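You operate a simulated robot arm through the tools that you are given. There is no shell and no other tool. Be economical: measure what you need, move in short steps, check, and stop when the job is done.

The job below is to be done with a simulated robot arm. You get a single attempt, and the scene is never put back.

## Task
Open the glass drawer, fetch the 1 CUP bag bundle from there tray and stand it on the side table of the cart, then shut the drawer. Then open the glass door. The order counts. Set down upright: bag bundle.

Only the result counts: the job must be done as asked and must still hold three seconds after the hand-in. Knocking over, shifting, dropping, spilling or breaking anything else fails it.

## Robot
A 7-joint arm with a two-finger parallel gripper on a trunk, on a base that drives. Base frame: it is fixed to the floor where the robot stands at the start and does not move with it; the origin is under the middle of the robot, x ahead of it, y to its left, z up. Readings come in m, degrees, newtons and seconds.
Its first joint turns from -166.0 to 166.0 degrees. Places, roughly: glass door [-3.2, 0.6, 1.3]; glass drawer [1.2, 0, 1.2]; side table of the cart [1.1, 1.1, 1]. Payload 3.43 kg.
The tool frame sits at the grasp point between the pads (the TCP): z along the fingers, y along the line on which they close. The tips reach 0.03 m beyond it. Largest opening 0.094 m; finger width 0.028, thickness 0.01; the body of the gripper, 0.05 by 0.096 m, starts 0.055 m behind the TCP.
Orientation is that of the tool frame in the base frame, as [roll, pitch, yaw] about the fixed x, y, z axes, in that order (R = Rz(yaw) Ry(pitch) Rx(roll)). With the fingers straight down and closing along the base's y, the tool's x points along the base's -x, its y along +y and its z along -z.

## Interface
- The arm moves only by the tool play_rows. Its argument "deltas" is a list of rows, each an object (a shift or turn left out is 0, a gripper value left out holds the last) with "translation": the shift along the tool's x, y, z in units of 25 mm (1.0 is 25 mm), a list of three; "rot": the turn, a rotation vector about the tool's x, y, z in units of 4 degrees (1.0 is 4 degrees), a list of three. In form: [{"translation": [tx, ty, tz], "rot": [ax, ay, az]}, ...]. A call has 1 to 20 rows; each row shifts and turns the commanded pose from where the row before left it, along the tool's axes as they then stand. "jaw" is the gripper command, from -1 (shut) to 1 (fully open), values between in proportion, set as the call begins (left out, the last holds). A call with a number of a shift or a turn outside -1 to 1 is refused whole. A row lasts 0.2 s, in which the tool goes at most 0.05 m and 8.6 degrees; a call with a longer step from one row to the next is refused whole, and so is a gripper value outside its range. Where a pose cannot be reached the arm comes as near as it can. A force on the tool above 40 N (or 10 N above the force at the start of the call, whichever is more), or a blocked arm, ends the call early, and 0.2 s more pass. The fingers move at their own pace (about 0.045 m/s each) and stop on an object; they squeeze with about 39 N. The grip force told is the motor's: it shows also when the fingers shut on nothing. Time passes only in rows, and 0.2 s behind the last, so rows that do not move let the fingers close. The reply holds the time, the measured pose of the TCP, the force on the tool along the base axes, the opening and the grip force, in the units named above and with some noise, with the torque about the TCP (base axes, N m) and any sound that the robot's microphone picked up.
- Cameras (640 x 400 px; columns grow to the right, rows downward): "scene" is now at [0.531, 0.1728, 1.5469]; the picture's right is [-0.25, -0.97, 0.00], its down [-0.29, 0.07, -0.95] and it looks along [0.92, -0.24, -0.30] (base axes); focal length 275 px, centre (320, 200). "wrist" rides on the gripper at [0.076, 0.014, -0.102] in the tool frame; the picture's right is [-0.18, 0.98, 0.00], its down [-0.75, -0.14, -0.64] and it looks along [-0.63, -0.12, 0.77] (tool axes); focal length 243 px, centre (320, 200). There is no depth. A picture from a camera that has moved, and an enlarged one, comes with that camera's place and axes in the base frame and with its lens.
- camera(camera): a new picture of that camera. No time passes.
- lift_body(by): slides the trunk up (or, below 0, down) by that many m; the arm and the scene camera ride with it, the base frame stays. It gives what a move gives, with no picture.
- base_move(legs): drives the robot by 1 to 6 legs, each [ahead, left, turn to the left] in m, m and degrees, along the robot's own axes; the way and the turn of a leg run together, so that a leg with both is an arc; at most 1.5 m and 180 degrees a leg. The arm and the cameras ride along, it lands a little off, and it stops where it bumps. It gives what a move gives.
- head_to(pan, tilt): turns the head with the scene camera to pan (to the left, within 103 degrees either way) and tilt (down, from -29 to 69), counted from straight ahead of the robot. It gives what a move gives.
- inspect(camera, box): a new picture of the part [left, top, right, bottom] of that camera's present view, enlarged. No time passes.
- finish_job(): hands the job in; it is judged then, once.

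Work in short steps. Places have to be worked out from the pictures, the camera data and where the tool is seen: move nearer, look again, correct. Check each grasp and each placing, and mend what went wrong. You have 165 turns and 112 pictures in all, those below and enlarged ones among them. Open the gripper and draw the arm clear of the work before you hand the job in, unless the task says otherwise; then end with one line.

The tools are called as name(argument=value, ...) on one line, values as JSON. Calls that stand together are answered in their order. play_rows: Moves the arm, as the interface text tells. Its arguments: {"type":"object","properties":{"deltas":{"type":"array"},"jaw":{"type":"number"}},"required":["deltas"]} The other tools are called the same way: lift_body (by) slides the trunk up or down; base_move (legs) drives the base; head_to (pan, tilt) turns the head that bears the scene camera; camera (camera) takes a picture; inspect (camera, box) takes an enlarged picture of a part of a camera's view; finish_job () hands the job in.

At the start:

```text
time_s: 0.0
tool_pos: [0.6372, 0.1777, 1.4377]
tool_rot: [-179.6, 0.7, 178.9]
ft_force: [94.6, 11.5, -57.8]
moment: [-1.97, 4.45, -2.38]
opening: 0.0942
gripper_force: 0.2
trunk travel left (down, up): [-0.575, 0.035]
robot x, y, heading: [0.0019, 0.0012, -0.4]
head pan, tilt: [-12.9, 22.2]
```

scene: 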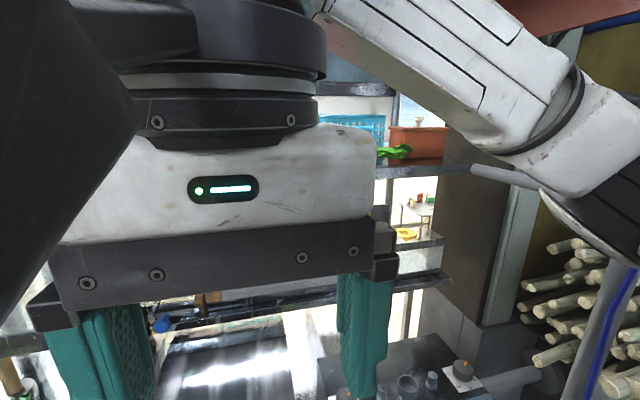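
wrist: 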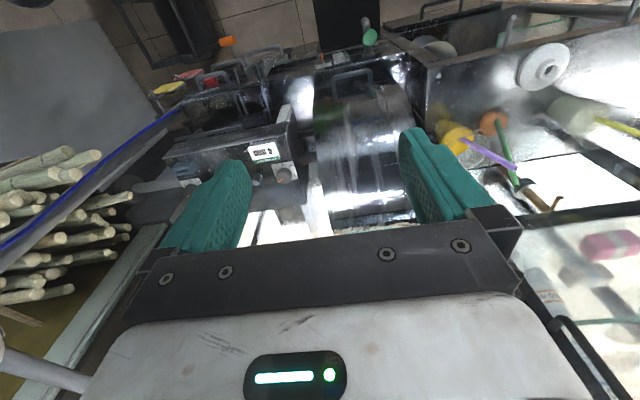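

The gripper blocks most of the scene view, and the force reading starts high. I'll turn the head to look left past the arm.

head_to(pan=25, tilt=25)

camera(camera="scene")

```text
time_s: 1.0
tool_pos: [0.6429, 0.1818, 1.436]
tool_rot: [-179.7, 1.3, 177.0]
ft_force: [62.6, 73.7, -24.0]
moment: [-8.51, 4.36, -8.82]
opening: 0.0942
gripper_force: 0.1
trunk travel left (down, up): [-0.575, 0.035]
robot x, y, heading: [-0.0006, 0.0006, 0.2]
head pan, tilt: [25.0, 25.0]
```

```text
109 pictures are left
camera scene: at [0.5284, 0.225, 1.5374], right [0.32, -0.95, 0.0], down [-0.37, -0.12, -0.92], along [0.87, 0.29, -0.39], focal length 275 px, centre (320, 200)
```

scene: 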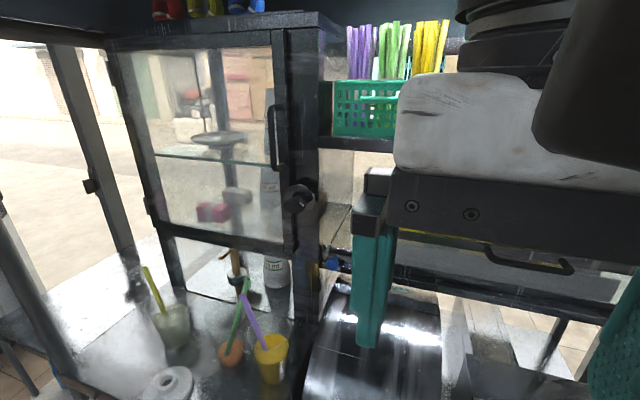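

The force persists, so the arm may be touching the head or something close by. I'll look right and down for the drawer, and further left for the side table.

head_to(pan=-50, tilt=25)

camera(camera="scene")

head_to(pan=60, tilt=30)

camera(camera="scene")

```text
time_s: 2.5
tool_pos: [0.6398, 0.1742, 1.4362]
tool_rot: [-179.3, 0.8, 178.8]
ft_force: [81.7, -81.9, -29.2]
moment: [8.64, 6.11, 6.7]
opening: 0.094
gripper_force: 0.1
trunk travel left (down, up): [-0.575, 0.035]
robot x, y, heading: [-0.0008, 0.0033, 0.3]
head pan, tilt: [-50.0, 25.0]
```

```text
108 pictures are left
camera scene: at [0.5293, 0.169, 1.5386], right [-0.29, -0.96, 0.0], down [-0.37, 0.11, -0.92], along [0.88, -0.27, -0.38], focal length 275 px, centre (320, 200)
```

scene: 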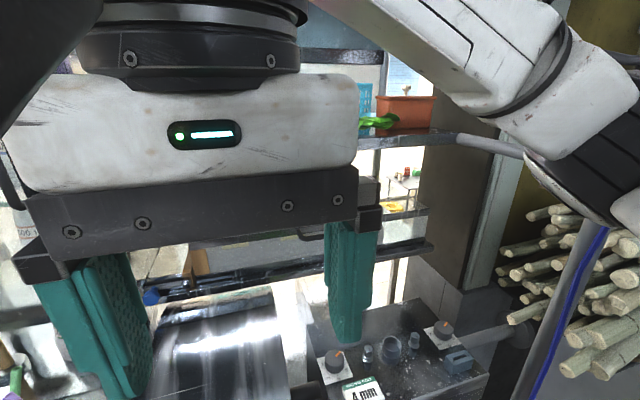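

```text
time_s: 4.4
tool_pos: [0.6465, 0.1803, 1.4348]
tool_rot: [-179.6, 1.7, 176.5]
ft_force: [69.2, 85.7, -44.3]
moment: [-10.1, 2.82, -10.23]
opening: 0.0942
gripper_force: 0.2
trunk travel left (down, up): [-0.575, 0.035]
robot x, y, heading: [-0.0005, -0.0031, -0.0]
head pan, tilt: [60.0, 30.0]
```

```text
107 pictures are left
camera scene: at [0.5271, 0.2259, 1.5318], right [0.33, -0.94, 0.0], down [-0.42, -0.15, -0.89], along [0.84, 0.29, -0.45], focal length 275 px, centre (320, 200)
```

scene: 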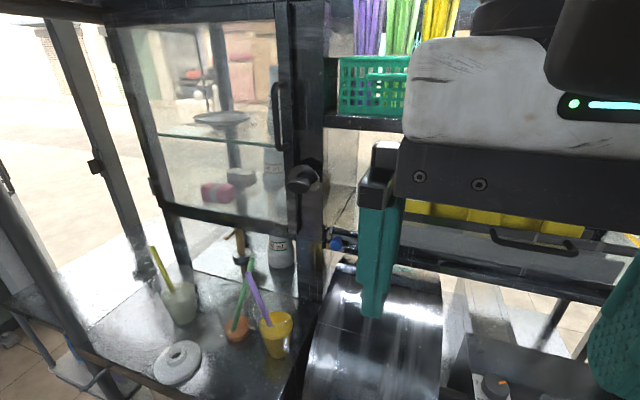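

The head pan is physically blocked by the gripper: the camera axes only reached about 18°. I'll bring the head back to centre and move the arm forward, away from the head.

head_to(pan=0, tilt=25)

play_rows(deltas=[{"translation": [-0.8, 0, 0]}, {"translation": [-0.8, 0, 0]}, {"translation": [-0.8, 0, 0]}, {"translation": [-0.8, 0, 0]}])

camera(camera="scene")

```text
time_s: 5.7
tool_pos: [0.639, 0.1775, 1.4371]
tool_rot: [-179.5, 0.9, 178.6]
ft_force: [66.0, -36.8, -24.2]
moment: [3.77, 4.69, 3.05]
opening: 0.0939
gripper_force: 0.1
trunk travel left (down, up): [-0.575, 0.035]
robot x, y, heading: [-0.0003, 0.0007, -0.0]
head pan, tilt: [0.0, 25.0]
```

```text
time_s: 6.7
tool_pos: [0.7175, 0.177, 1.4385]
tool_rot: [-179.6, 0.7, 178.9]
ft_force: [0.3, 0.0, 0.8]
moment: [-0.02, 0.0, -0.01]
opening: 0.094
gripper_force: 0.1
trunk travel left (down, up): [-0.575, 0.035]
robot x, y, heading: [0.0026, 0.0007, -0.1]
head pan, tilt: [0.0, 25.0]
```

```text
106 pictures are left
camera scene: at [0.5327, 0.1959, 1.5346], right [0.0, -1.0, 0.0], down [-0.42, 0.0, -0.91], along [0.91, 0.0, -0.42], focal length 275 px, centre (320, 200)
```

scene: 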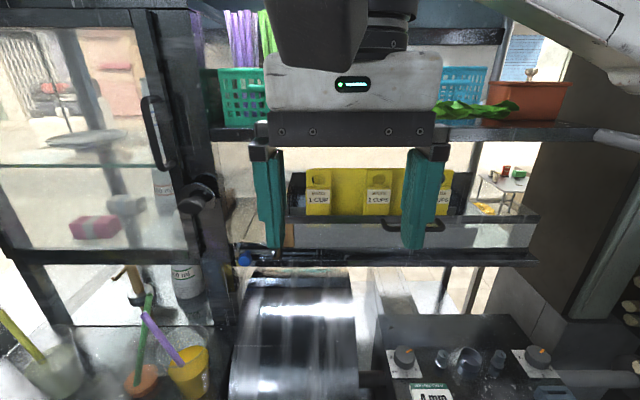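

Contact is cleared. The drawer and bundles are visible, so I'll enlarge that part and also look left for the side table.

inspect(camera="scene", box=[230, 130, 550, 330])

head_to(pan=60, tilt=30)

camera(camera="scene")

```text
2.00 times, centred on (390, 230) of scene
camera zoom: at [0.5327, 0.1959, 1.5346], right [0.0, -1.0, 0.0], down [-0.42, 0.0, -0.91], along [0.91, 0.0, -0.42], focal length 550 px, centre (180, 140)
```

zoom: 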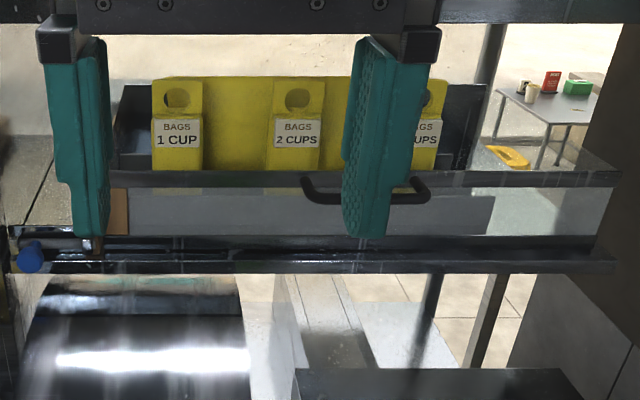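

```text
time_s: 8.0
tool_pos: [0.7179, 0.1755, 1.4393]
tool_rot: [-179.6, 0.8, 178.7]
ft_force: [-0.6, 0.3, 0.3]
moment: [0.01, -0.02, 0.01]
opening: 0.0939
gripper_force: 0.1
trunk travel left (down, up): [-0.575, 0.035]
robot x, y, heading: [-0.0021, 0.0001, -0.3]
head pan, tilt: [60.0, 30.0]
```

```text
104 pictures are left
camera scene: at [0.4858, 0.2741, 1.5266], right [0.87, -0.5, 0.0], down [-0.25, -0.43, -0.87], along [0.43, 0.75, -0.5], focal length 275 px, centre (320, 200)
```

scene: 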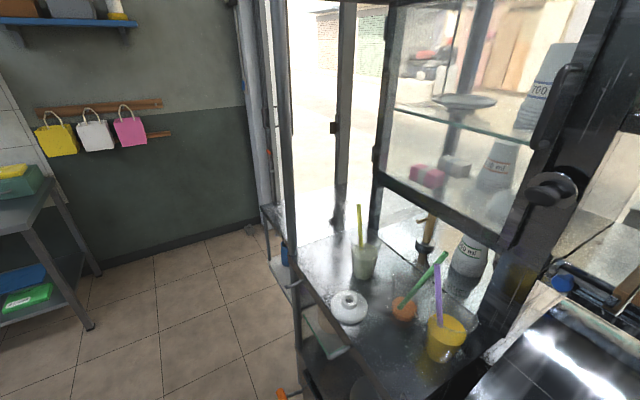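

I need to identify the side table, so I'll enlarge the area around the posts.

inspect(camera="scene", box=[230, 160, 490, 400])

```text
1.67 times, centred on (360, 280) of scene
camera zoom: at [0.4858, 0.2741, 1.5266], right [0.87, -0.5, 0.0], down [-0.25, -0.43, -0.87], along [0.43, 0.75, -0.5], focal length 458 px, centre (253, 67)
```

zoom: 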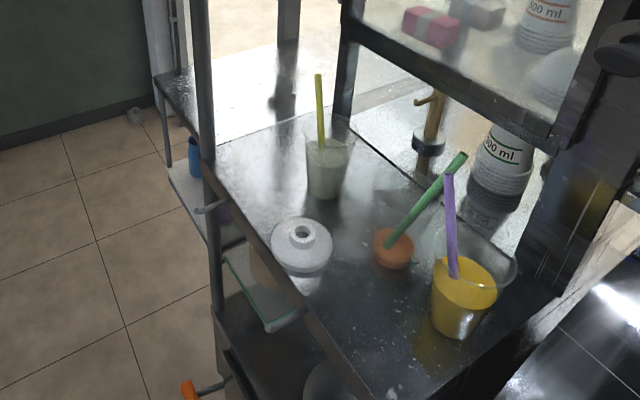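

The side table looks like the small shelf past the left post, near y≈1.1. The drawer comes first: its handle is near (1.1, -0.03, 1.19). I'll shift the tool right to y≈-0.03 and start yawing it so the fingers can close on the horizontal bar.

play_rows(deltas=[{"translation": [-0.4, -0.95, 0]}, {"translation": [-0.4, -0.95, 0]}, {"translation": [-0.4, -0.95, 0]}, {"translation": [0, -0.95, 0]}, {"translation": [0, -0.95, 0]}, {"translation": [0, -0.95, 0]}, {"translation": [0, -0.95, 0]}, {"translation": [0, -0.95, 0]}, {"translation": [0, -0.7, 0]}, {"rot": [0, 0, 1]}, {"rot": [0, 0, 1]}, {"rot": [0, 0, 1]}, {"rot": [0, 0, 1]}, {"rot": [0, 0, 1]}, {"rot": [0, 0, 1]}, {"rot": [0, 0, 1]}, {"rot": [0, 0, 1]}, {"rot": [0, 0, 1]}, {"rot": [0, 0, 1]}, {"rot": [0, 0, 1]}])

head_to(pan=5, tilt=25)

camera(camera="scene")

camera(camera="wrist")

```text
time_s: 12.2
tool_pos: [0.7439, -0.0318, 1.4392]
tool_rot: [179.8, 0.8, 134.8]
ft_force: [0.2, -0.4, -0.5]
moment: [-0.02, 0.02, 0.03]
opening: 0.094
gripper_force: 0.0
trunk travel left (down, up): [-0.575, 0.035]
robot x, y, heading: [-0.0003, 0.0041, 0.2]
head pan, tilt: [60.0, 30.0]
```

```text
time_s: 13.4
tool_pos: [0.7431, -0.0321, 1.4403]
tool_rot: [179.8, 0.8, 134.9]
ft_force: [0.7, -0.2, 0.0]
moment: [-0.02, 0.0, 0.01]
opening: 0.0939
gripper_force: 0.1
trunk travel left (down, up): [-0.575, 0.035]
robot x, y, heading: [-0.0004, -0.0052, -0.2]
head pan, tilt: [5.0, 25.0]
```

```text
102 pictures are left
camera scene: at [0.5323, 0.2039, 1.5346], right [0.09, -1.0, 0.0], down [-0.42, -0.04, -0.91], along [0.9, 0.08, -0.42], focal length 275 px, centre (320, 200)
```

scene: 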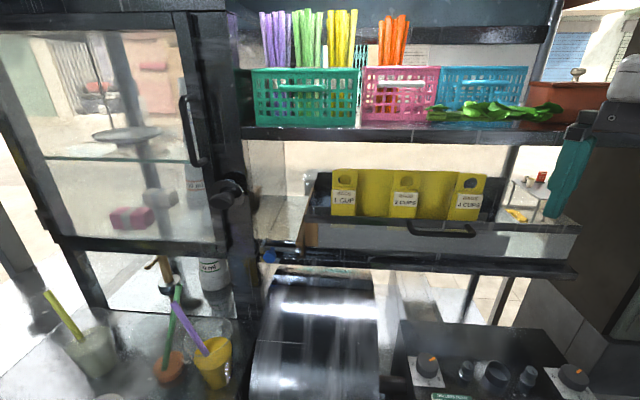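

```text
101 pictures are left
camera wrist: at [0.6985, 0.0341, 1.5409], right [0.83, 0.56, 0.01], down [0.42, -0.63, 0.65], along [0.37, -0.54, -0.76], focal length 243 px, centre (320, 200)
```

wrist: 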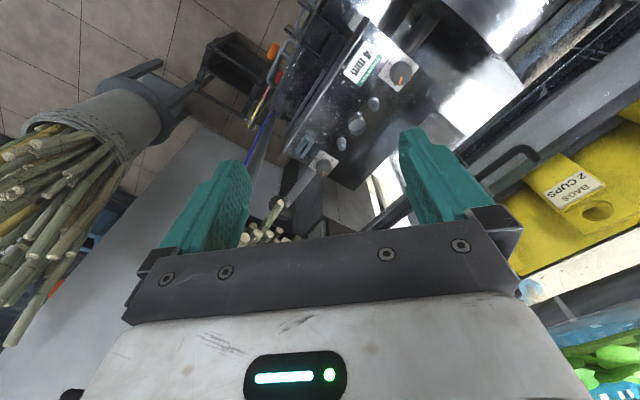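

Both cameras now see the handle. I'll enlarge both views to triangulate it.

inspect(camera="scene", box=[310, 160, 600, 290])

inspect(camera="wrist", box=[360, 80, 640, 280])

```text
2.21 times, centred on (455, 225) of scene
camera zoom: at [0.5323, 0.2039, 1.5346], right [0.09, -1.0, 0.0], down [-0.42, -0.04, -0.91], along [0.9, 0.08, -0.42], focal length 606 px, centre (22, 145)
```

zoom: 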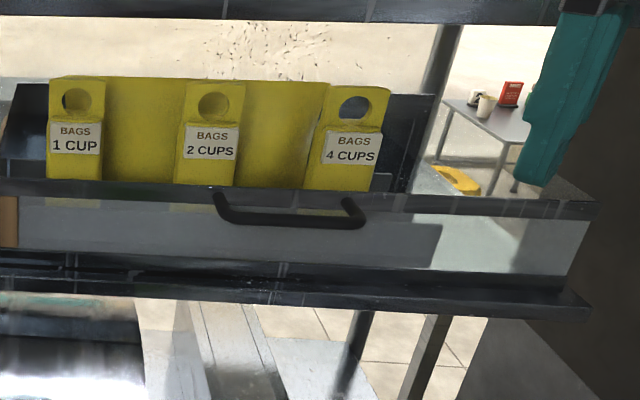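

```text
2.00 times, centred on (500, 180) of wrist
camera zoom: at [0.6985, 0.0341, 1.5409], right [0.83, 0.56, 0.01], down [0.42, -0.63, 0.65], along [0.37, -0.54, -0.76], focal length 485 px, centre (-40, 240)
```

zoom: 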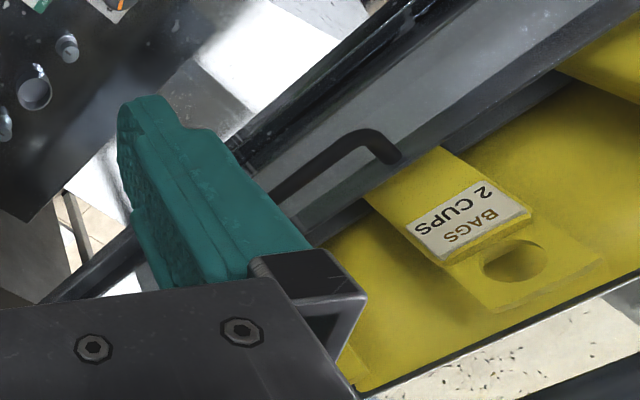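

Triangulation puts the handle bar at x≈1.02, z≈1.243, from y≈-0.05 to 0.055, standing about 4 cm off the face. I'll finish the yaw and move forward, then tilt.

play_rows(deltas=[{"rot": [0, 0, 0.935]}, {"rot": [0, 0, 0.935]}, {"rot": [0, 0, 0.935]}, {"rot": [0, 0, 0.935]}, {"rot": [0, 0, 0.935]}, {"rot": [0, 0, 0.935]}, {"rot": [0, 0, 0.935]}, {"rot": [0, 0, 0.935]}, {"rot": [0, 0, 0.935]}, {"rot": [0, 0, 0.935]}, {"rot": [0, 0, 0.935]}, {"rot": [0, 0, 0.935]}, {"translation": [0.6, 0.8, 0.5]}, {"translation": [0.6, 0.8, 0.5]}, {"translation": [0, 0.8, 0.5]}, {"translation": [0, 0.8, 0.5]}], jaw=0.1)

play_rows(deltas=[{"rot": [-1, 0, 0], "translation": [0, 0.5, 0.2]}, {"rot": [-1, 0, 0], "translation": [0, 0.5, 0.2]}, {"rot": [-1, 0, 0], "translation": [0, 0.5, 0.2]}, {"rot": [-1, 0, 0], "translation": [0, 0.3, 0.3]}, {"rot": [-1, 0, 0], "translation": [0, 0.3, 0.3]}, {"rot": [-1, 0, 0], "translation": [0, 0.2, 0.3]}, {"rot": [-1, 0, 0]}, {"rot": [-1, 0, 0]}, {"rot": [-1, 0, 0]}, {"rot": [-1, 0, 0]}, {"rot": [-1, 0, 0]}, {"rot": [-1, 0, 0]}, {"rot": [-1, 0, 0]}, {"rot": [-1, 0, 0]}, {"rot": [-1, 0, 0]}])

camera(camera="scene")

camera(camera="wrist")

```text
time_s: 16.8
tool_pos: [0.8233, -0.002, 1.3912]
tool_rot: [179.3, 0.4, 90.0]
ft_force: [-0.2, -0.9, 1.3]
moment: [-0.02, 0.02, 0.02]
opening: 0.0517
gripper_force: 0.1
trunk travel left (down, up): [-0.575, 0.035]
robot x, y, heading: [0.0012, -0.0027, 0.2]
head pan, tilt: [5.0, 25.0]
```

```text
time_s: 20.0
tool_pos: [0.889, -0.0012, 1.3625]
tool_rot: [119.2, 0.4, 89.9]
ft_force: [0.0, -0.5, 0.1]
moment: [0.03, -0.01, 0.0]
opening: 0.0517
gripper_force: 0.1
trunk travel left (down, up): [-0.575, 0.035]
robot x, y, heading: [-0.0005, 0.0022, -0.3]
head pan, tilt: [5.0, 25.0]
```

```text
98 pictures are left
camera scene: at [0.5323, 0.2038, 1.5346], right [0.09, -1.0, 0.0], down [-0.42, -0.04, -0.91], along [0.9, 0.08, -0.42], focal length 275 px, centre (320, 200)
```

scene: 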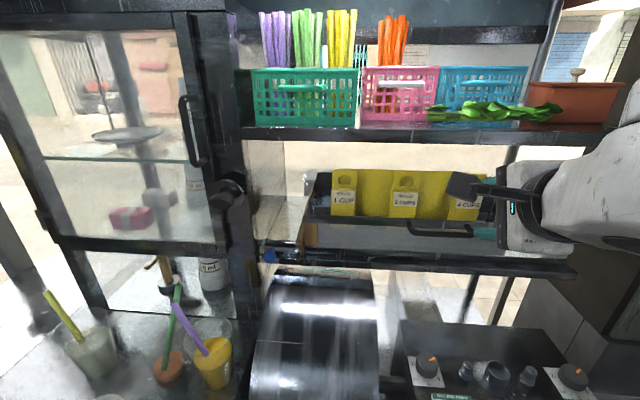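

```text
97 pictures are left
camera wrist: at [0.8057, 0.0755, 1.424], right [0.48, -0.18, 0.86], down [-0.63, -0.75, 0.2], along [0.61, -0.63, -0.47], focal length 243 px, centre (320, 200)
```

wrist: 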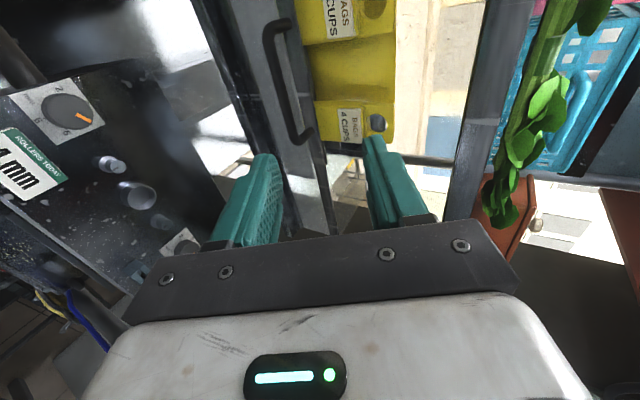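

The wrist view agrees with the handle estimate: prediction (268, 35), seen (265, 40). I'll centre on the bar line and advance.

play_rows(deltas=[{"translation": [0, -0.81, 0]}, {"translation": [0, -0.81, 0]}, {"translation": [0, 0, 0.9]}, {"translation": [0, 0, 0.9]}, {"translation": [0, 0, 0.9]}, {"translation": [0, 0, 0.9]}, {"translation": [0, 0, 0.6]}])

camera(camera="wrist")

inspect(camera="scene", box=[310, 160, 600, 290])

```text
time_s: 21.6
tool_pos: [0.9609, -0.0033, 1.2754]
tool_rot: [119.3, 0.4, 90.0]
ft_force: [0.2, -0.4, -0.1]
moment: [0.0, 0.03, 0.02]
opening: 0.0517
gripper_force: 0.1
trunk travel left (down, up): [-0.575, 0.035]
robot x, y, heading: [0.0011, 0.0018, 0.1]
head pan, tilt: [5.0, 25.0]
```

```text
96 pictures are left
camera wrist: at [0.8778, 0.0746, 1.3372], right [0.48, -0.18, 0.86], down [-0.63, -0.75, 0.2], along [0.61, -0.63, -0.47], focal length 243 px, centre (320, 200)
```

wrist: 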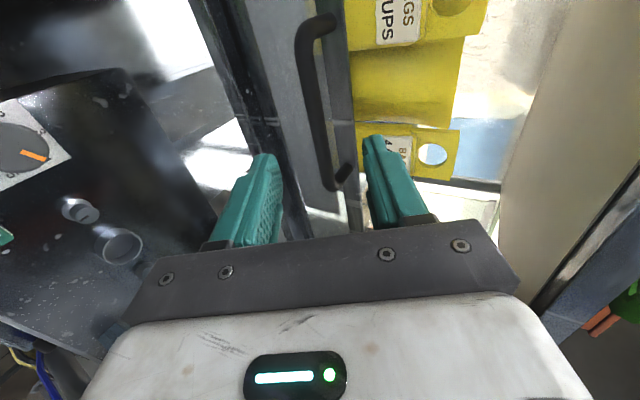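

```text
2.21 times, centred on (455, 225) of scene
camera zoom: at [0.5324, 0.2038, 1.5346], right [0.09, -1.0, 0.0], down [-0.42, -0.04, -0.91], along [0.9, 0.08, -0.42], focal length 606 px, centre (22, 145)
```

zoom: 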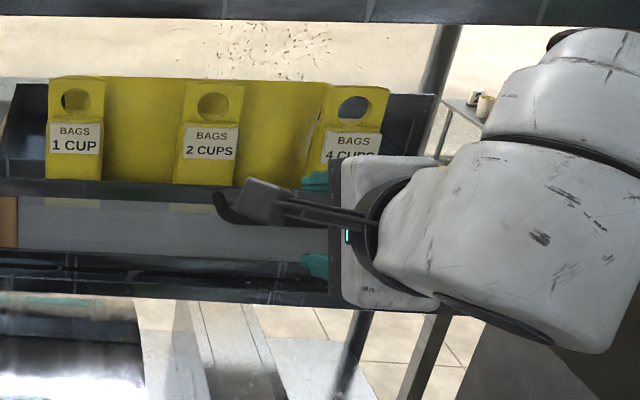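

The bar is lined up between the fingers. I'll advance 55 mm and close.

play_rows(deltas=[{"translation": [0, 0, 0.75]}, {"translation": [0, 0, 0.75]}, {"translation": [0, 0, 0.7]}])

play_rows(deltas=[{}, {}, {}, {}, {}], jaw=-1)

camera(camera="wrist")

```text
time_s: 22.4
tool_pos: [1.0071, -0.0036, 1.2491]
tool_rot: [119.3, 0.4, 90.0]
ft_force: [0.6, 0.3, -0.2]
moment: [-0.04, 0.01, 0.03]
opening: 0.0515
gripper_force: 0.0
trunk travel left (down, up): [-0.575, 0.035]
robot x, y, heading: [-0.0014, 0.001, 0.2]
head pan, tilt: [5.0, 25.0]
```

```text
time_s: 23.6
tool_pos: [1.0072, -0.0029, 1.2475]
tool_rot: [119.3, 0.4, 90.0]
ft_force: [-1.8, 0.9, -3.0]
moment: [-0.06, 0.08, -0.08]
opening: 0.0117
gripper_force: 44.9
trunk travel left (down, up): [-0.575, 0.035]
robot x, y, heading: [-0.0031, -0.0012, -0.1]
head pan, tilt: [5.0, 25.0]
```

```text
94 pictures are left
camera wrist: at [0.9255, 0.0735, 1.3099], right [0.48, -0.18, 0.86], down [-0.63, -0.75, 0.2], along [0.61, -0.63, -0.47], focal length 243 px, centre (320, 200)
```

wrist: 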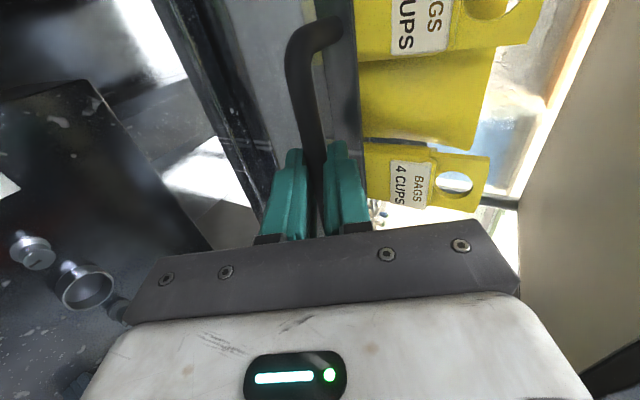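

The bar is gripped (opening 11.7 mm). I'll pull toward -x.

play_rows(deltas=[{"translation": [0, -0.3, -0.52]}, {"translation": [0, -0.3, -0.52]}, {"translation": [0, -0.3, -0.52]}, {"translation": [0, -0.3, -0.52]}, {"translation": [0, -0.3, -0.52]}, {"translation": [0, -0.3, -0.52]}, {"translation": [0, -0.3, -0.52]}, {"translation": [0, -0.3, -0.52]}])

camera(camera="scene")

```text
time_s: 25.4
tool_pos: [0.8887, -0.0044, 1.248]
tool_rot: [119.3, 0.4, 89.9]
ft_force: [-0.7, -6.1, 3.5]
moment: [-0.63, -0.04, -1.05]
opening: 0.0117
gripper_force: 45.4
trunk travel left (down, up): [-0.575, 0.035]
robot x, y, heading: [0.0005, -0.0013, -0.1]
head pan, tilt: [5.0, 25.0]
```

```text
93 pictures are left
camera scene: at [0.5322, 0.2034, 1.5348], right [0.09, -1.0, 0.0], down [-0.42, -0.04, -0.91], along [0.9, 0.08, -0.42], focal length 275 px, centre (320, 200)
```

scene: 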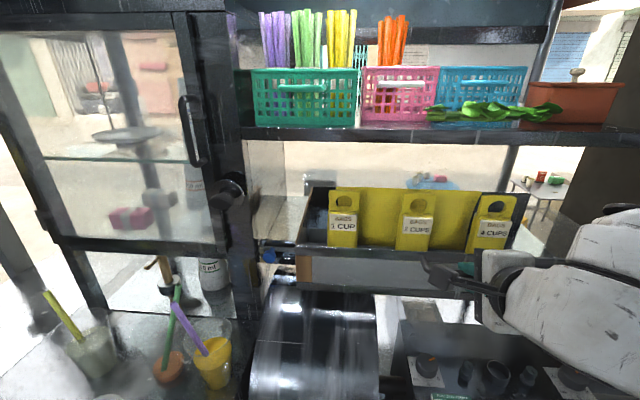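

The drawer is opening smoothly. I'll pull another 8 cm for more clearance from the shelf above.

play_rows(deltas=[{"translation": [0, -0.3, -0.52]}, {"translation": [0, -0.3, -0.52]}, {"translation": [0, -0.3, -0.52]}, {"translation": [0, -0.3, -0.52]}, {"translation": [0, -0.3, -0.52]}, {"translation": [0, -0.3, -0.52]}])

inspect(camera="scene", box=[240, 150, 560, 350])

```text
time_s: 26.8
tool_pos: [0.8076, -0.0035, 1.2471]
tool_rot: [118.6, 0.3, 89.8]
ft_force: [8.9, 0.6, -2.7]
moment: [0.21, -0.04, 0.47]
opening: 0.0117
gripper_force: 45.3
trunk travel left (down, up): [-0.575, 0.035]
robot x, y, heading: [0.0031, -0.0015, 0.1]
head pan, tilt: [5.0, 25.0]
stopped in row 6: the force on the tool passed its limit at 49 N (the readings are from after the stop); the commanded pose is now the measured one
```

```text
2.00 times, centred on (400, 250) of scene
camera zoom: at [0.5329, 0.2043, 1.5339], right [0.09, -1.0, 0.0], down [-0.42, -0.04, -0.91], along [0.9, 0.08, -0.42], focal length 550 px, centre (160, 100)
```

zoom: 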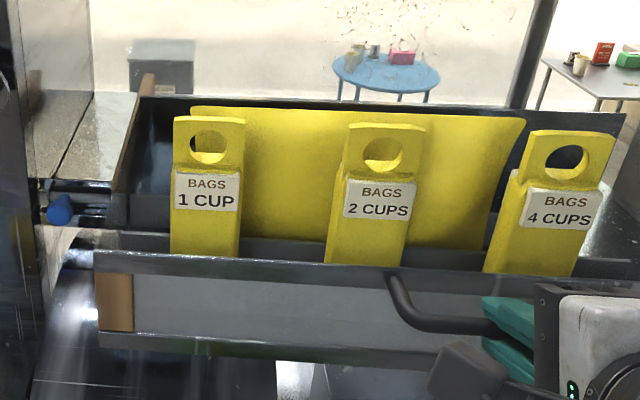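

The drawer reached its end stop, fully open at 0.2 m. I'll release, back out along the fingers and rise.

play_rows(deltas=[{}, {}, {}], jaw=0.1)

play_rows(deltas=[{"translation": [0, 0, -0.8]}, {"translation": [0, 0, -0.8]}, {"translation": [0, 0, -0.8]}, {"translation": [0, 0.8, -0.45]}, {"translation": [0, 0.8, -0.45]}, {"translation": [0, 0.8, -0.45]}, {"translation": [0, 0.8, -0.45]}, {"translation": [0, 0.8, -0.45], "rot": [1, 0, 0]}, {"rot": [1, 0, 0], "translation": [0, 0.5, -0.3]}, {"rot": [1, 0, 0]}, {"rot": [1, 0, 0]}, {"rot": [1, 0, 0]}, {"rot": [1, 0, 0]}, {"rot": [1, 0, 0]}])

camera(camera="scene")

camera(camera="wrist")

```text
time_s: 27.6
tool_pos: [0.8052, -0.0037, 1.2507]
tool_rot: [118.7, 0.5, 89.9]
ft_force: [0.4, 0.4, 0.9]
moment: [0.01, -0.01, 0.02]
opening: 0.0517
gripper_force: 0.0
trunk travel left (down, up): [-0.575, 0.035]
robot x, y, heading: [-0.0008, 0.001, -0.3]
head pan, tilt: [5.0, 25.0]
```

```text
time_s: 30.6
tool_pos: [0.7537, -0.0025, 1.4084]
tool_rot: [146.7, 0.3, 89.8]
ft_force: [0.9, 0.1, -0.8]
moment: [-0.01, 0.04, 0.02]
opening: 0.0516
gripper_force: 0.0
trunk travel left (down, up): [-0.575, 0.035]
robot x, y, heading: [0.0037, 0.0037, 0.0]
head pan, tilt: [5.0, 25.0]
```

```text
91 pictures are left
camera scene: at [0.5323, 0.2041, 1.5346], right [0.09, -1.0, 0.0], down [-0.42, -0.04, -0.91], along [0.9, 0.08, -0.42], focal length 275 px, centre (320, 200)
```

scene: 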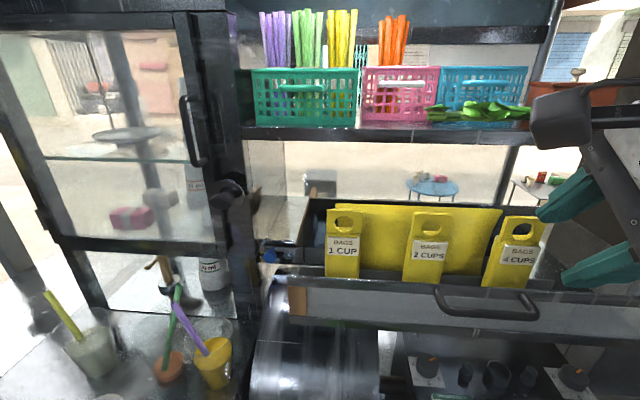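

```text
90 pictures are left
camera wrist: at [0.7087, 0.0748, 1.4998], right [0.82, -0.18, 0.54], down [-0.47, -0.75, 0.46], along [0.32, -0.64, -0.7], focal length 243 px, centre (320, 200)
```

wrist: 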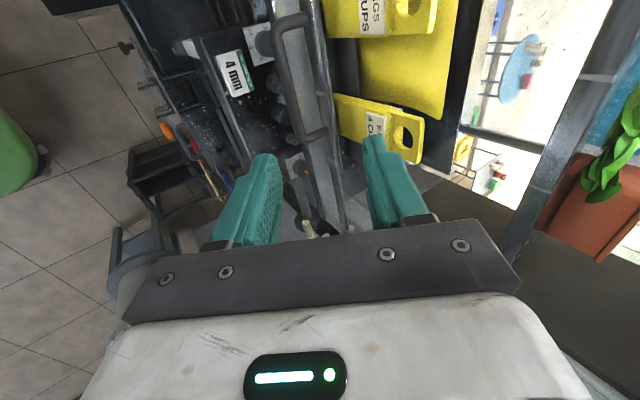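

Bundle 1 CUP is near (0.9, 0.195), top about 1.34, roughly 5.5 cm wide. I'll bring the tool straight down, yaw back to closing along y, and move left in front of it to look.

play_rows(deltas=[{"rot": [1, 0, 0], "translation": [0, 0.4, -0.3]}, {"rot": [1, 0, 0], "translation": [0, 0.4, -0.3]}, {"rot": [1, 0, 0], "translation": [0, 0.4, -0.3]}, {"rot": [1, 0, 0], "translation": [0, 0, -0.3]}, {"rot": [1, 0, 0], "translation": [0, 0, -0.3]}, {"rot": [1, 0, 0], "translation": [0, 0, -0.3]}, {"rot": [1, 0, 0], "translation": [0, 0, -0.3]}, {"rot": [1, 0, 0], "translation": [0, 0, -0.3]}, {"rot": [0.32, 0, 0]}], jaw=1)

play_rows(deltas=[{"rot": [0, 0, -1]}, {"rot": [0, 0, -1]}, {"rot": [0, 0, -1]}, {"rot": [0, 0, -1]}, {"rot": [0, 0, -1]}, {"rot": [0, 0, -1]}, {"rot": [0, 0, -1]}, {"rot": [0, 0, -1]}, {"rot": [0, 0, -1]}, {"rot": [0, 0, -1]}, {"rot": [0, 0, -1]}, {"rot": [0, 0, -1]}, {"rot": [0, 0, -1]}, {"rot": [0, 0, -1]}, {"rot": [0, 0, -1]}, {"rot": [0, 0, -1]}, {"rot": [0, 0, -1]}, {"rot": [0, 0, -1]}, {"rot": [0, 0, -1]}, {"rot": [0, 0, -1]}])

play_rows(deltas=[{"rot": [0, 0, -1]}, {"rot": [0, 0, -1]}, {"rot": [0, 0, -0.5]}, {"translation": [0, 1, 0]}, {"translation": [0, 1, 0]}, {"translation": [0, 1, 0]}, {"translation": [0, 1, 0]}, {"translation": [0, 1, 0]}, {"translation": [0, 1, 0]}, {"translation": [0, 1, 0]}])

camera(camera="wrist")

```text
time_s: 32.6
tool_pos: [0.7584, -0.001, 1.4783]
tool_rot: [-179.9, 0.4, 89.9]
ft_force: [0.0, 0.5, 0.0]
moment: [0.01, 0.02, -0.02]
opening: 0.0939
gripper_force: 0.0
trunk travel left (down, up): [-0.575, 0.035]
robot x, y, heading: [0.0023, 0.0012, 0.2]
head pan, tilt: [5.0, 25.0]
```

```text
time_s: 36.8
tool_pos: [0.7588, -0.0019, 1.4768]
tool_rot: [-179.6, 0.3, 169.9]
ft_force: [-0.3, 0.1, 0.0]
moment: [0.03, 0.0, -0.04]
opening: 0.0941
gripper_force: 0.2
trunk travel left (down, up): [-0.575, 0.035]
robot x, y, heading: [0.0016, -0.0003, 0.1]
head pan, tilt: [5.0, 25.0]
```

```text
time_s: 39.0
tool_pos: [0.7566, 0.1747, 1.4758]
tool_rot: [-179.6, 0.2, 179.9]
ft_force: [-0.7, 0.3, 0.1]
moment: [0.03, 0.01, -0.01]
opening: 0.094
gripper_force: 0.0
trunk travel left (down, up): [-0.575, 0.035]
robot x, y, heading: [0.0016, -0.001, 0.1]
head pan, tilt: [5.0, 25.0]
```

```text
89 pictures are left
camera wrist: at [0.6817, 0.1896, 1.5776], right [0.19, 0.98, -0.01], down [0.75, -0.14, 0.64], along [0.63, -0.13, -0.76], focal length 243 px, centre (320, 200)
```

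wrist: 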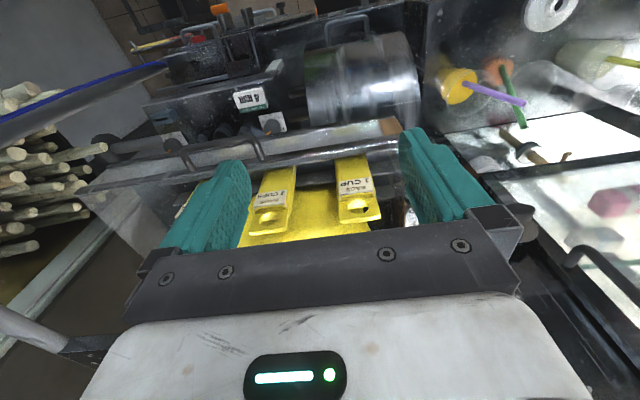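

I'll enlarge both views of the bundle to triangulate it.

inspect(camera="wrist", box=[240, 110, 440, 235])

inspect(camera="scene", box=[260, 180, 460, 305])

```text
3.20 times, centred on (340, 172) of wrist
camera zoom: at [0.6817, 0.1896, 1.5776], right [0.19, 0.98, -0.01], down [0.75, -0.14, 0.64], along [0.63, -0.13, -0.76], focal length 776 px, centre (256, 288)
```

zoom: 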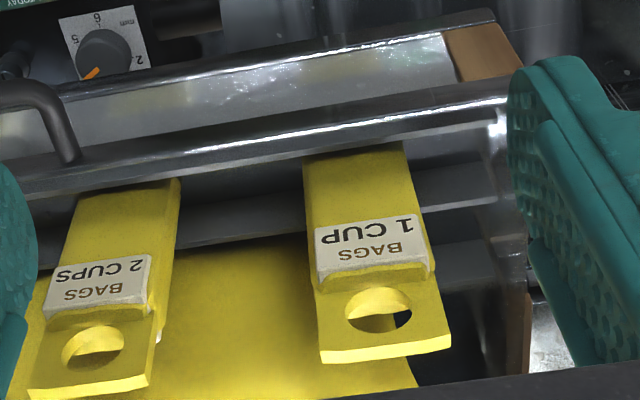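

```text
3.20 times, centred on (360, 242) of scene
camera zoom: at [0.5324, 0.2041, 1.5346], right [0.09, -1.0, 0.0], down [-0.42, -0.04, -0.91], along [0.9, 0.08, -0.42], focal length 879 px, centre (192, 64)
```

zoom: 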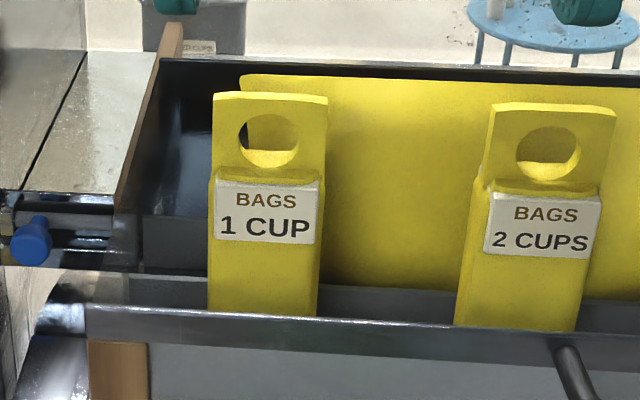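

The header top is at about (0.932, 0.199, 1.33), about 5.7 cm wide along y, with its body front at x≈0.918. I'll move above it and look.

play_rows(deltas=[{"translation": [-1, 0.14, 0]}, {"translation": [-1, 0.14, 0]}, {"translation": [-1, 0.14, 0]}, {"translation": [-1, 0.14, 0]}, {"translation": [-1, 0.14, 0]}, {"translation": [-1, 0.14, 0]}, {"translation": [-1, 0.14, 0.3]}, {"translation": [0, 0, 0.8]}, {"translation": [0, 0, 0.8]}, {"translation": [0, 0, 0.8]}])

camera(camera="wrist")

camera(camera="scene")

```text
time_s: 41.2
tool_pos: [0.935, 0.1974, 1.4093]
tool_rot: [-179.6, 0.1, 179.9]
ft_force: [-0.1, 0.5, 0.7]
moment: [0.03, 0.0, -0.02]
opening: 0.094
gripper_force: 0.1
trunk travel left (down, up): [-0.575, 0.035]
robot x, y, heading: [0.0009, -0.0005, 0.1]
head pan, tilt: [5.0, 25.0]
```

```text
86 pictures are left
camera wrist: at [0.8587, 0.2127, 1.5105], right [0.19, 0.98, -0.01], down [0.75, -0.14, 0.64], along [0.63, -0.12, -0.76], focal length 243 px, centre (320, 200)
```

wrist: 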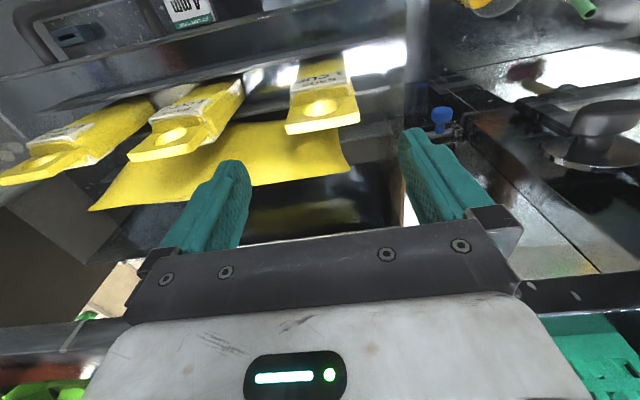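

```text
85 pictures are left
camera scene: at [0.5323, 0.2044, 1.5346], right [0.09, -1.0, 0.0], down [-0.42, -0.04, -0.91], along [0.9, 0.08, -0.42], focal length 275 px, centre (320, 200)
```

scene: 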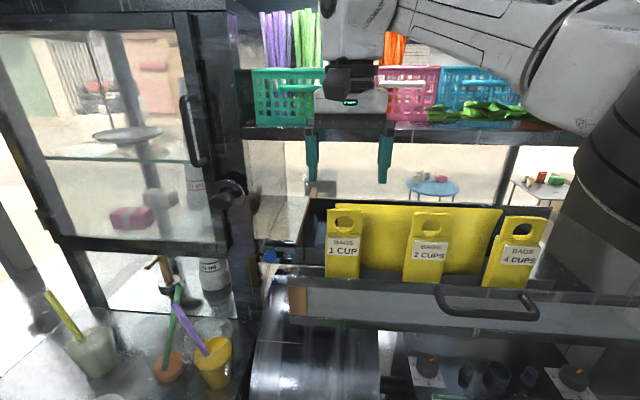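

Aligned; the header sits between the fingers and the shelf edge is about 5 cm clear. I'll descend to z≈1.30 and grip.

play_rows(deltas=[{"translation": [0, 0.05, 0.9]}, {"translation": [0, 0, 0.9]}, {"translation": [0, 0, 0.9]}, {"translation": [0, 0, 0.9]}, {"translation": [0, 0, 0.8]}])

camera(camera="scene")

camera(camera="wrist")

```text
time_s: 42.4
tool_pos: [0.9355, 0.1987, 1.2969]
tool_rot: [-179.7, 0.1, 179.9]
ft_force: [0.0, 0.1, 1.0]
moment: [0.02, 0.01, -0.01]
opening: 0.0938
gripper_force: 0.1
trunk travel left (down, up): [-0.575, 0.035]
robot x, y, heading: [0.001, 0.0008, 0.0]
head pan, tilt: [5.0, 25.0]
```

```text
84 pictures are left
camera scene: at [0.5324, 0.2043, 1.5346], right [0.09, -1.0, 0.0], down [-0.42, -0.04, -0.91], along [0.9, 0.08, -0.42], focal length 275 px, centre (320, 200)
```

scene: 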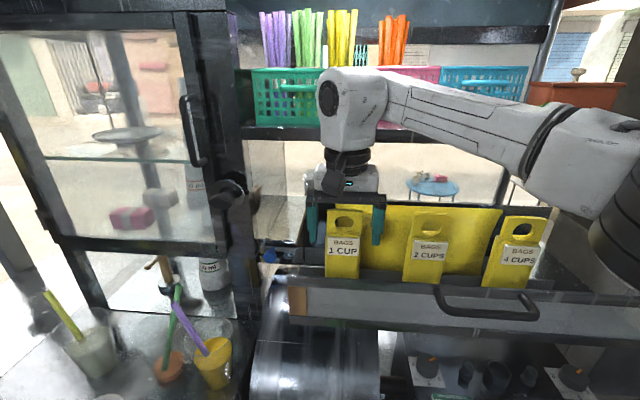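

```text
83 pictures are left
camera wrist: at [0.8586, 0.2133, 1.399], right [0.19, 0.98, -0.01], down [0.75, -0.14, 0.64], along [0.63, -0.13, -0.76], focal length 243 px, centre (320, 200)
```

wrist: 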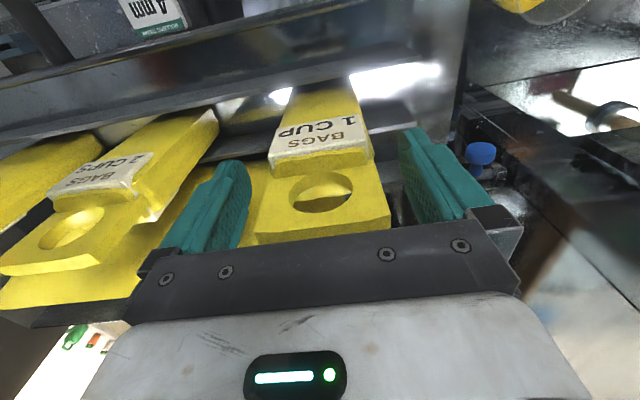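

The header is centred between the fingers. Closing.

play_rows(deltas=[{}, {}, {}, {}, {}], jaw=-1)

camera(camera="wrist")

```text
time_s: 43.6
tool_pos: [0.9351, 0.1971, 1.2977]
tool_rot: [-179.6, 0.1, 179.9]
ft_force: [0.2, 0.6, -0.3]
moment: [0.08, 0.03, -0.01]
opening: 0.0612
gripper_force: 39.4
trunk travel left (down, up): [-0.575, 0.035]
robot x, y, heading: [0.0032, -0.0018, 0.1]
head pan, tilt: [5.0, 25.0]
```

```text
82 pictures are left
camera wrist: at [0.8585, 0.2134, 1.3993], right [0.19, 0.98, -0.01], down [0.75, -0.14, 0.64], along [0.63, -0.12, -0.76], focal length 243 px, centre (320, 200)
```

wrist: 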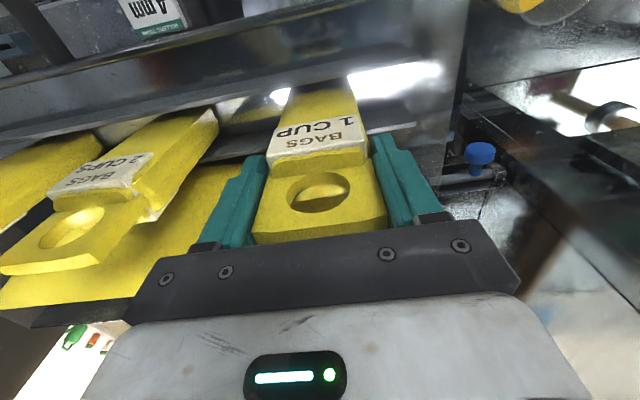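

Gripped at 61 mm width. I'll lift straight up about 13 cm and check.

play_rows(deltas=[{"translation": [0, 0, -0.5]}, {"translation": [0, 0, -0.5]}, {"translation": [0, 0, -0.8]}, {"translation": [0, 0, -0.8]}, {"translation": [0, 0, -0.8]}, {"translation": [0, 0, -0.8]}, {"translation": [0, 0, -0.8]}])

camera(camera="scene")

```text
time_s: 45.2
tool_pos: [0.9321, 0.1982, 1.4253]
tool_rot: [-179.7, 0.1, 179.9]
ft_force: [0.1, 0.7, -1.4]
moment: [0.0, -0.01, -0.01]
opening: 0.0613
gripper_force: 39.2
trunk travel left (down, up): [-0.575, 0.035]
robot x, y, heading: [0.0008, 0.0016, -0.3]
head pan, tilt: [5.0, 25.0]
```

```text
81 pictures are left
camera scene: at [0.5324, 0.2042, 1.5345], right [0.09, -1.0, 0.0], down [-0.42, -0.04, -0.91], along [0.9, 0.08, -0.42], focal length 275 px, centre (320, 200)
```

scene: 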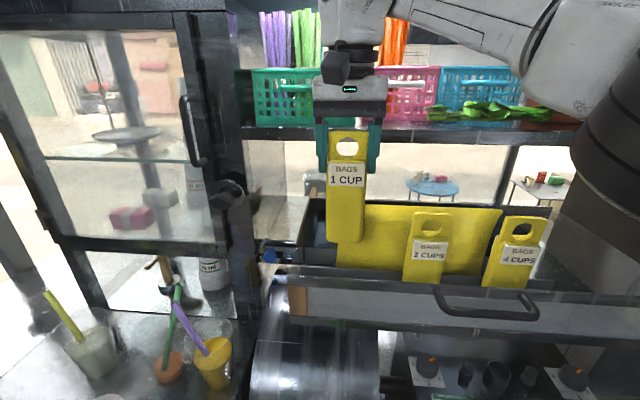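

The bundle is clear of the drawer and upright, with its bottom about 0.145 m below the TCP. I'll retract it to x≈0.76 and check the surroundings on both sides before driving.

play_rows(deltas=[{"translation": [0, 0, -0.8]}, {"translation": [0.8, 0, -0.4]}, {"translation": [0.8, 0, 0]}, {"translation": [0.8, 0, 0]}, {"translation": [0.8, 0, 0]}, {"translation": [0.8, 0, 0]}, {"translation": [0.8, 0, 0]}, {"translation": [0.8, 0, 0]}, {"translation": [0.8, 0, 0]}])

head_to(pan=100, tilt=30)

camera(camera="scene")

head_to(pan=-100, tilt=30)

camera(camera="scene")

```text
time_s: 47.2
tool_pos: [0.7749, 0.1988, 1.4547]
tool_rot: [-179.6, 0.1, 179.8]
ft_force: [0.5, -0.2, -2.0]
moment: [0.0, -0.02, 0.01]
opening: 0.0612
gripper_force: 38.9
trunk travel left (down, up): [-0.575, 0.035]
robot x, y, heading: [-0.0012, 0.0036, 0.3]
head pan, tilt: [5.0, 25.0]
```

```text
time_s: 48.9
tool_pos: [0.7746, 0.1978, 1.4535]
tool_rot: [-179.6, 0.0, 180.0]
ft_force: [-0.6, -0.6, -2.1]
moment: [-0.01, -0.01, 0.01]
opening: 0.0612
gripper_force: 39.4
trunk travel left (down, up): [-0.575, 0.035]
robot x, y, heading: [-0.0002, -0.0018, -0.0]
head pan, tilt: [100.0, 30.0]
```

```text
80 pictures are left
camera scene: at [0.4249, 0.2853, 1.5266], right [0.98, 0.17, 0.0], down [0.09, -0.49, -0.87], along [-0.15, 0.85, -0.5], focal length 275 px, centre (320, 200)
```

scene: 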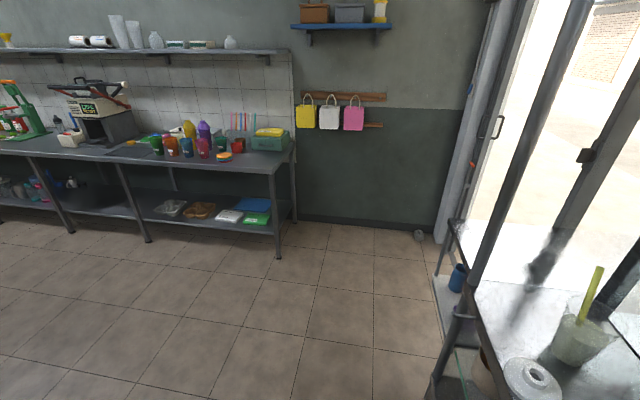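

```text
time_s: 51.9
tool_pos: [0.7746, 0.1975, 1.4547]
tool_rot: [-179.6, 0.1, 179.9]
ft_force: [-0.6, 0.0, -0.6]
moment: [-0.01, 0.0, -0.01]
opening: 0.0612
gripper_force: 39.4
trunk travel left (down, up): [-0.575, 0.035]
robot x, y, heading: [0.0016, -0.0002, -0.1]
head pan, tilt: [-100.0, 30.0]
```

```text
79 pictures are left
camera scene: at [0.425, 0.1071, 1.5266], right [-0.98, 0.17, 0.0], down [0.09, 0.49, -0.87], along [-0.15, -0.85, -0.5], focal length 275 px, centre (320, 200)
```

scene: 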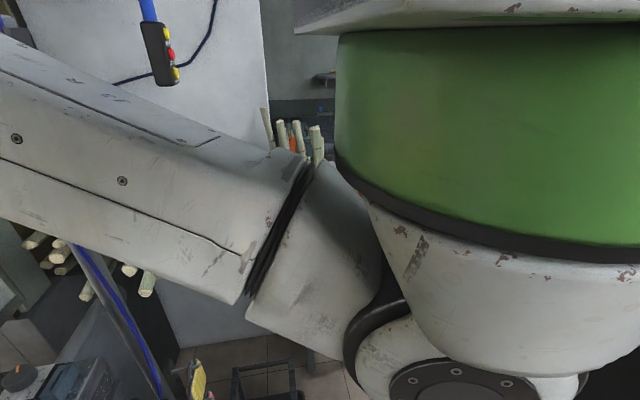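

The floor to the left and behind looks clear. I'll back up 0.35 m, then slide left 0.8 m and look at the side table.

base_move(legs=[[-0.35, 0, 0], [0, 0.75, 0]])

head_to(pan=25, tilt=35)

camera(camera="scene")

```text
time_s: 57.8
tool_pos: [0.4284, 0.9449, 1.4531]
tool_rot: [-179.5, 0.1, 179.6]
ft_force: [0.0, -0.4, -1.4]
moment: [-0.01, -0.01, -0.01]
opening: 0.0612
gripper_force: 38.6
trunk travel left (down, up): [-0.575, 0.035]
robot x, y, heading: [-0.3485, 0.7527, -0.2]
head pan, tilt: [-100.0, 30.0]
```

```text
time_s: 59.9
tool_pos: [0.429, 0.9451, 1.4536]
tool_rot: [-179.6, 0.1, 179.6]
ft_force: [-0.3, 0.2, -1.6]
moment: [-0.05, 0.0, -0.04]
opening: 0.0614
gripper_force: 39.4
trunk travel left (down, up): [-0.575, 0.035]
robot x, y, heading: [-0.3462, 0.7522, -0.3]
head pan, tilt: [25.0, 35.0]
```

```text
78 pictures are left
camera scene: at [0.1737, 0.9816, 1.5188], right [0.42, -0.91, 0.0], down [-0.52, -0.24, -0.82], along [0.74, 0.34, -0.57], focal length 275 px, centre (320, 200)
```

scene: 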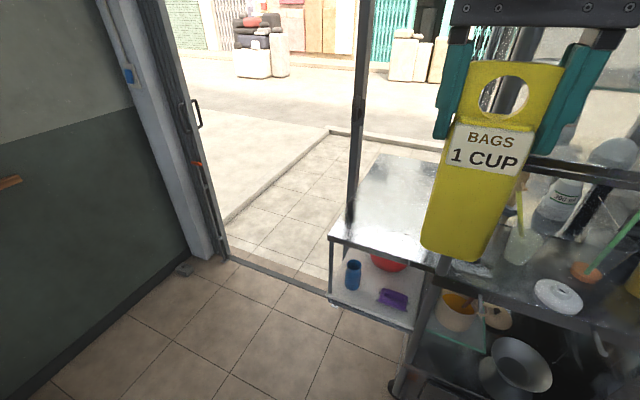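

I see an empty stainless side table partly behind the bundle, with its front-left corner near (0.75, 1.21, 0.94). I'll shift the arm right 0.2 m to clear the view.

play_rows(deltas=[{"translation": [0, -1, 0]}, {"translation": [0, -1, 0]}, {"translation": [0, -1, 0]}, {"translation": [0, -1, 0]}, {"translation": [0, -1, 0]}, {"translation": [0, -1, 0]}, {"translation": [0, -1, 0]}, {"translation": [0, -1, 0]}, {"translation": [0, -1, 0]}])

camera(camera="scene")

```text
time_s: 61.9
tool_pos: [0.4261, 0.7205, 1.454]
tool_rot: [-179.6, 0.2, 179.6]
ft_force: [0.3, -0.5, -0.9]
moment: [-0.01, 0.01, -0.01]
opening: 0.0609
gripper_force: 38.9
trunk travel left (down, up): [-0.575, 0.035]
robot x, y, heading: [-0.3471, 0.7511, -0.3]
head pan, tilt: [25.0, 35.0]
```

```text
77 pictures are left
camera scene: at [0.1736, 0.9817, 1.5188], right [0.42, -0.91, 0.0], down [-0.52, -0.24, -0.82], along [0.74, 0.34, -0.57], focal length 275 px, centre (320, 200)
```

scene: 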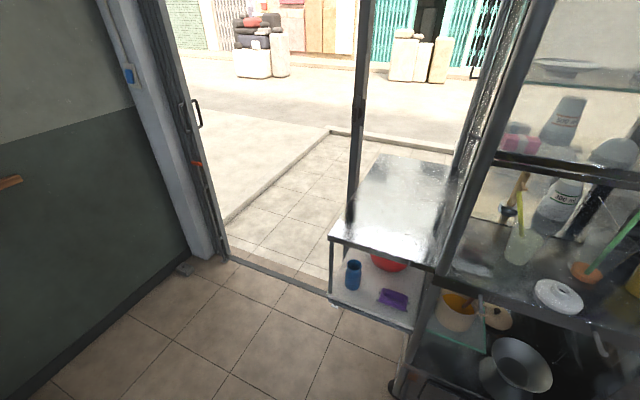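

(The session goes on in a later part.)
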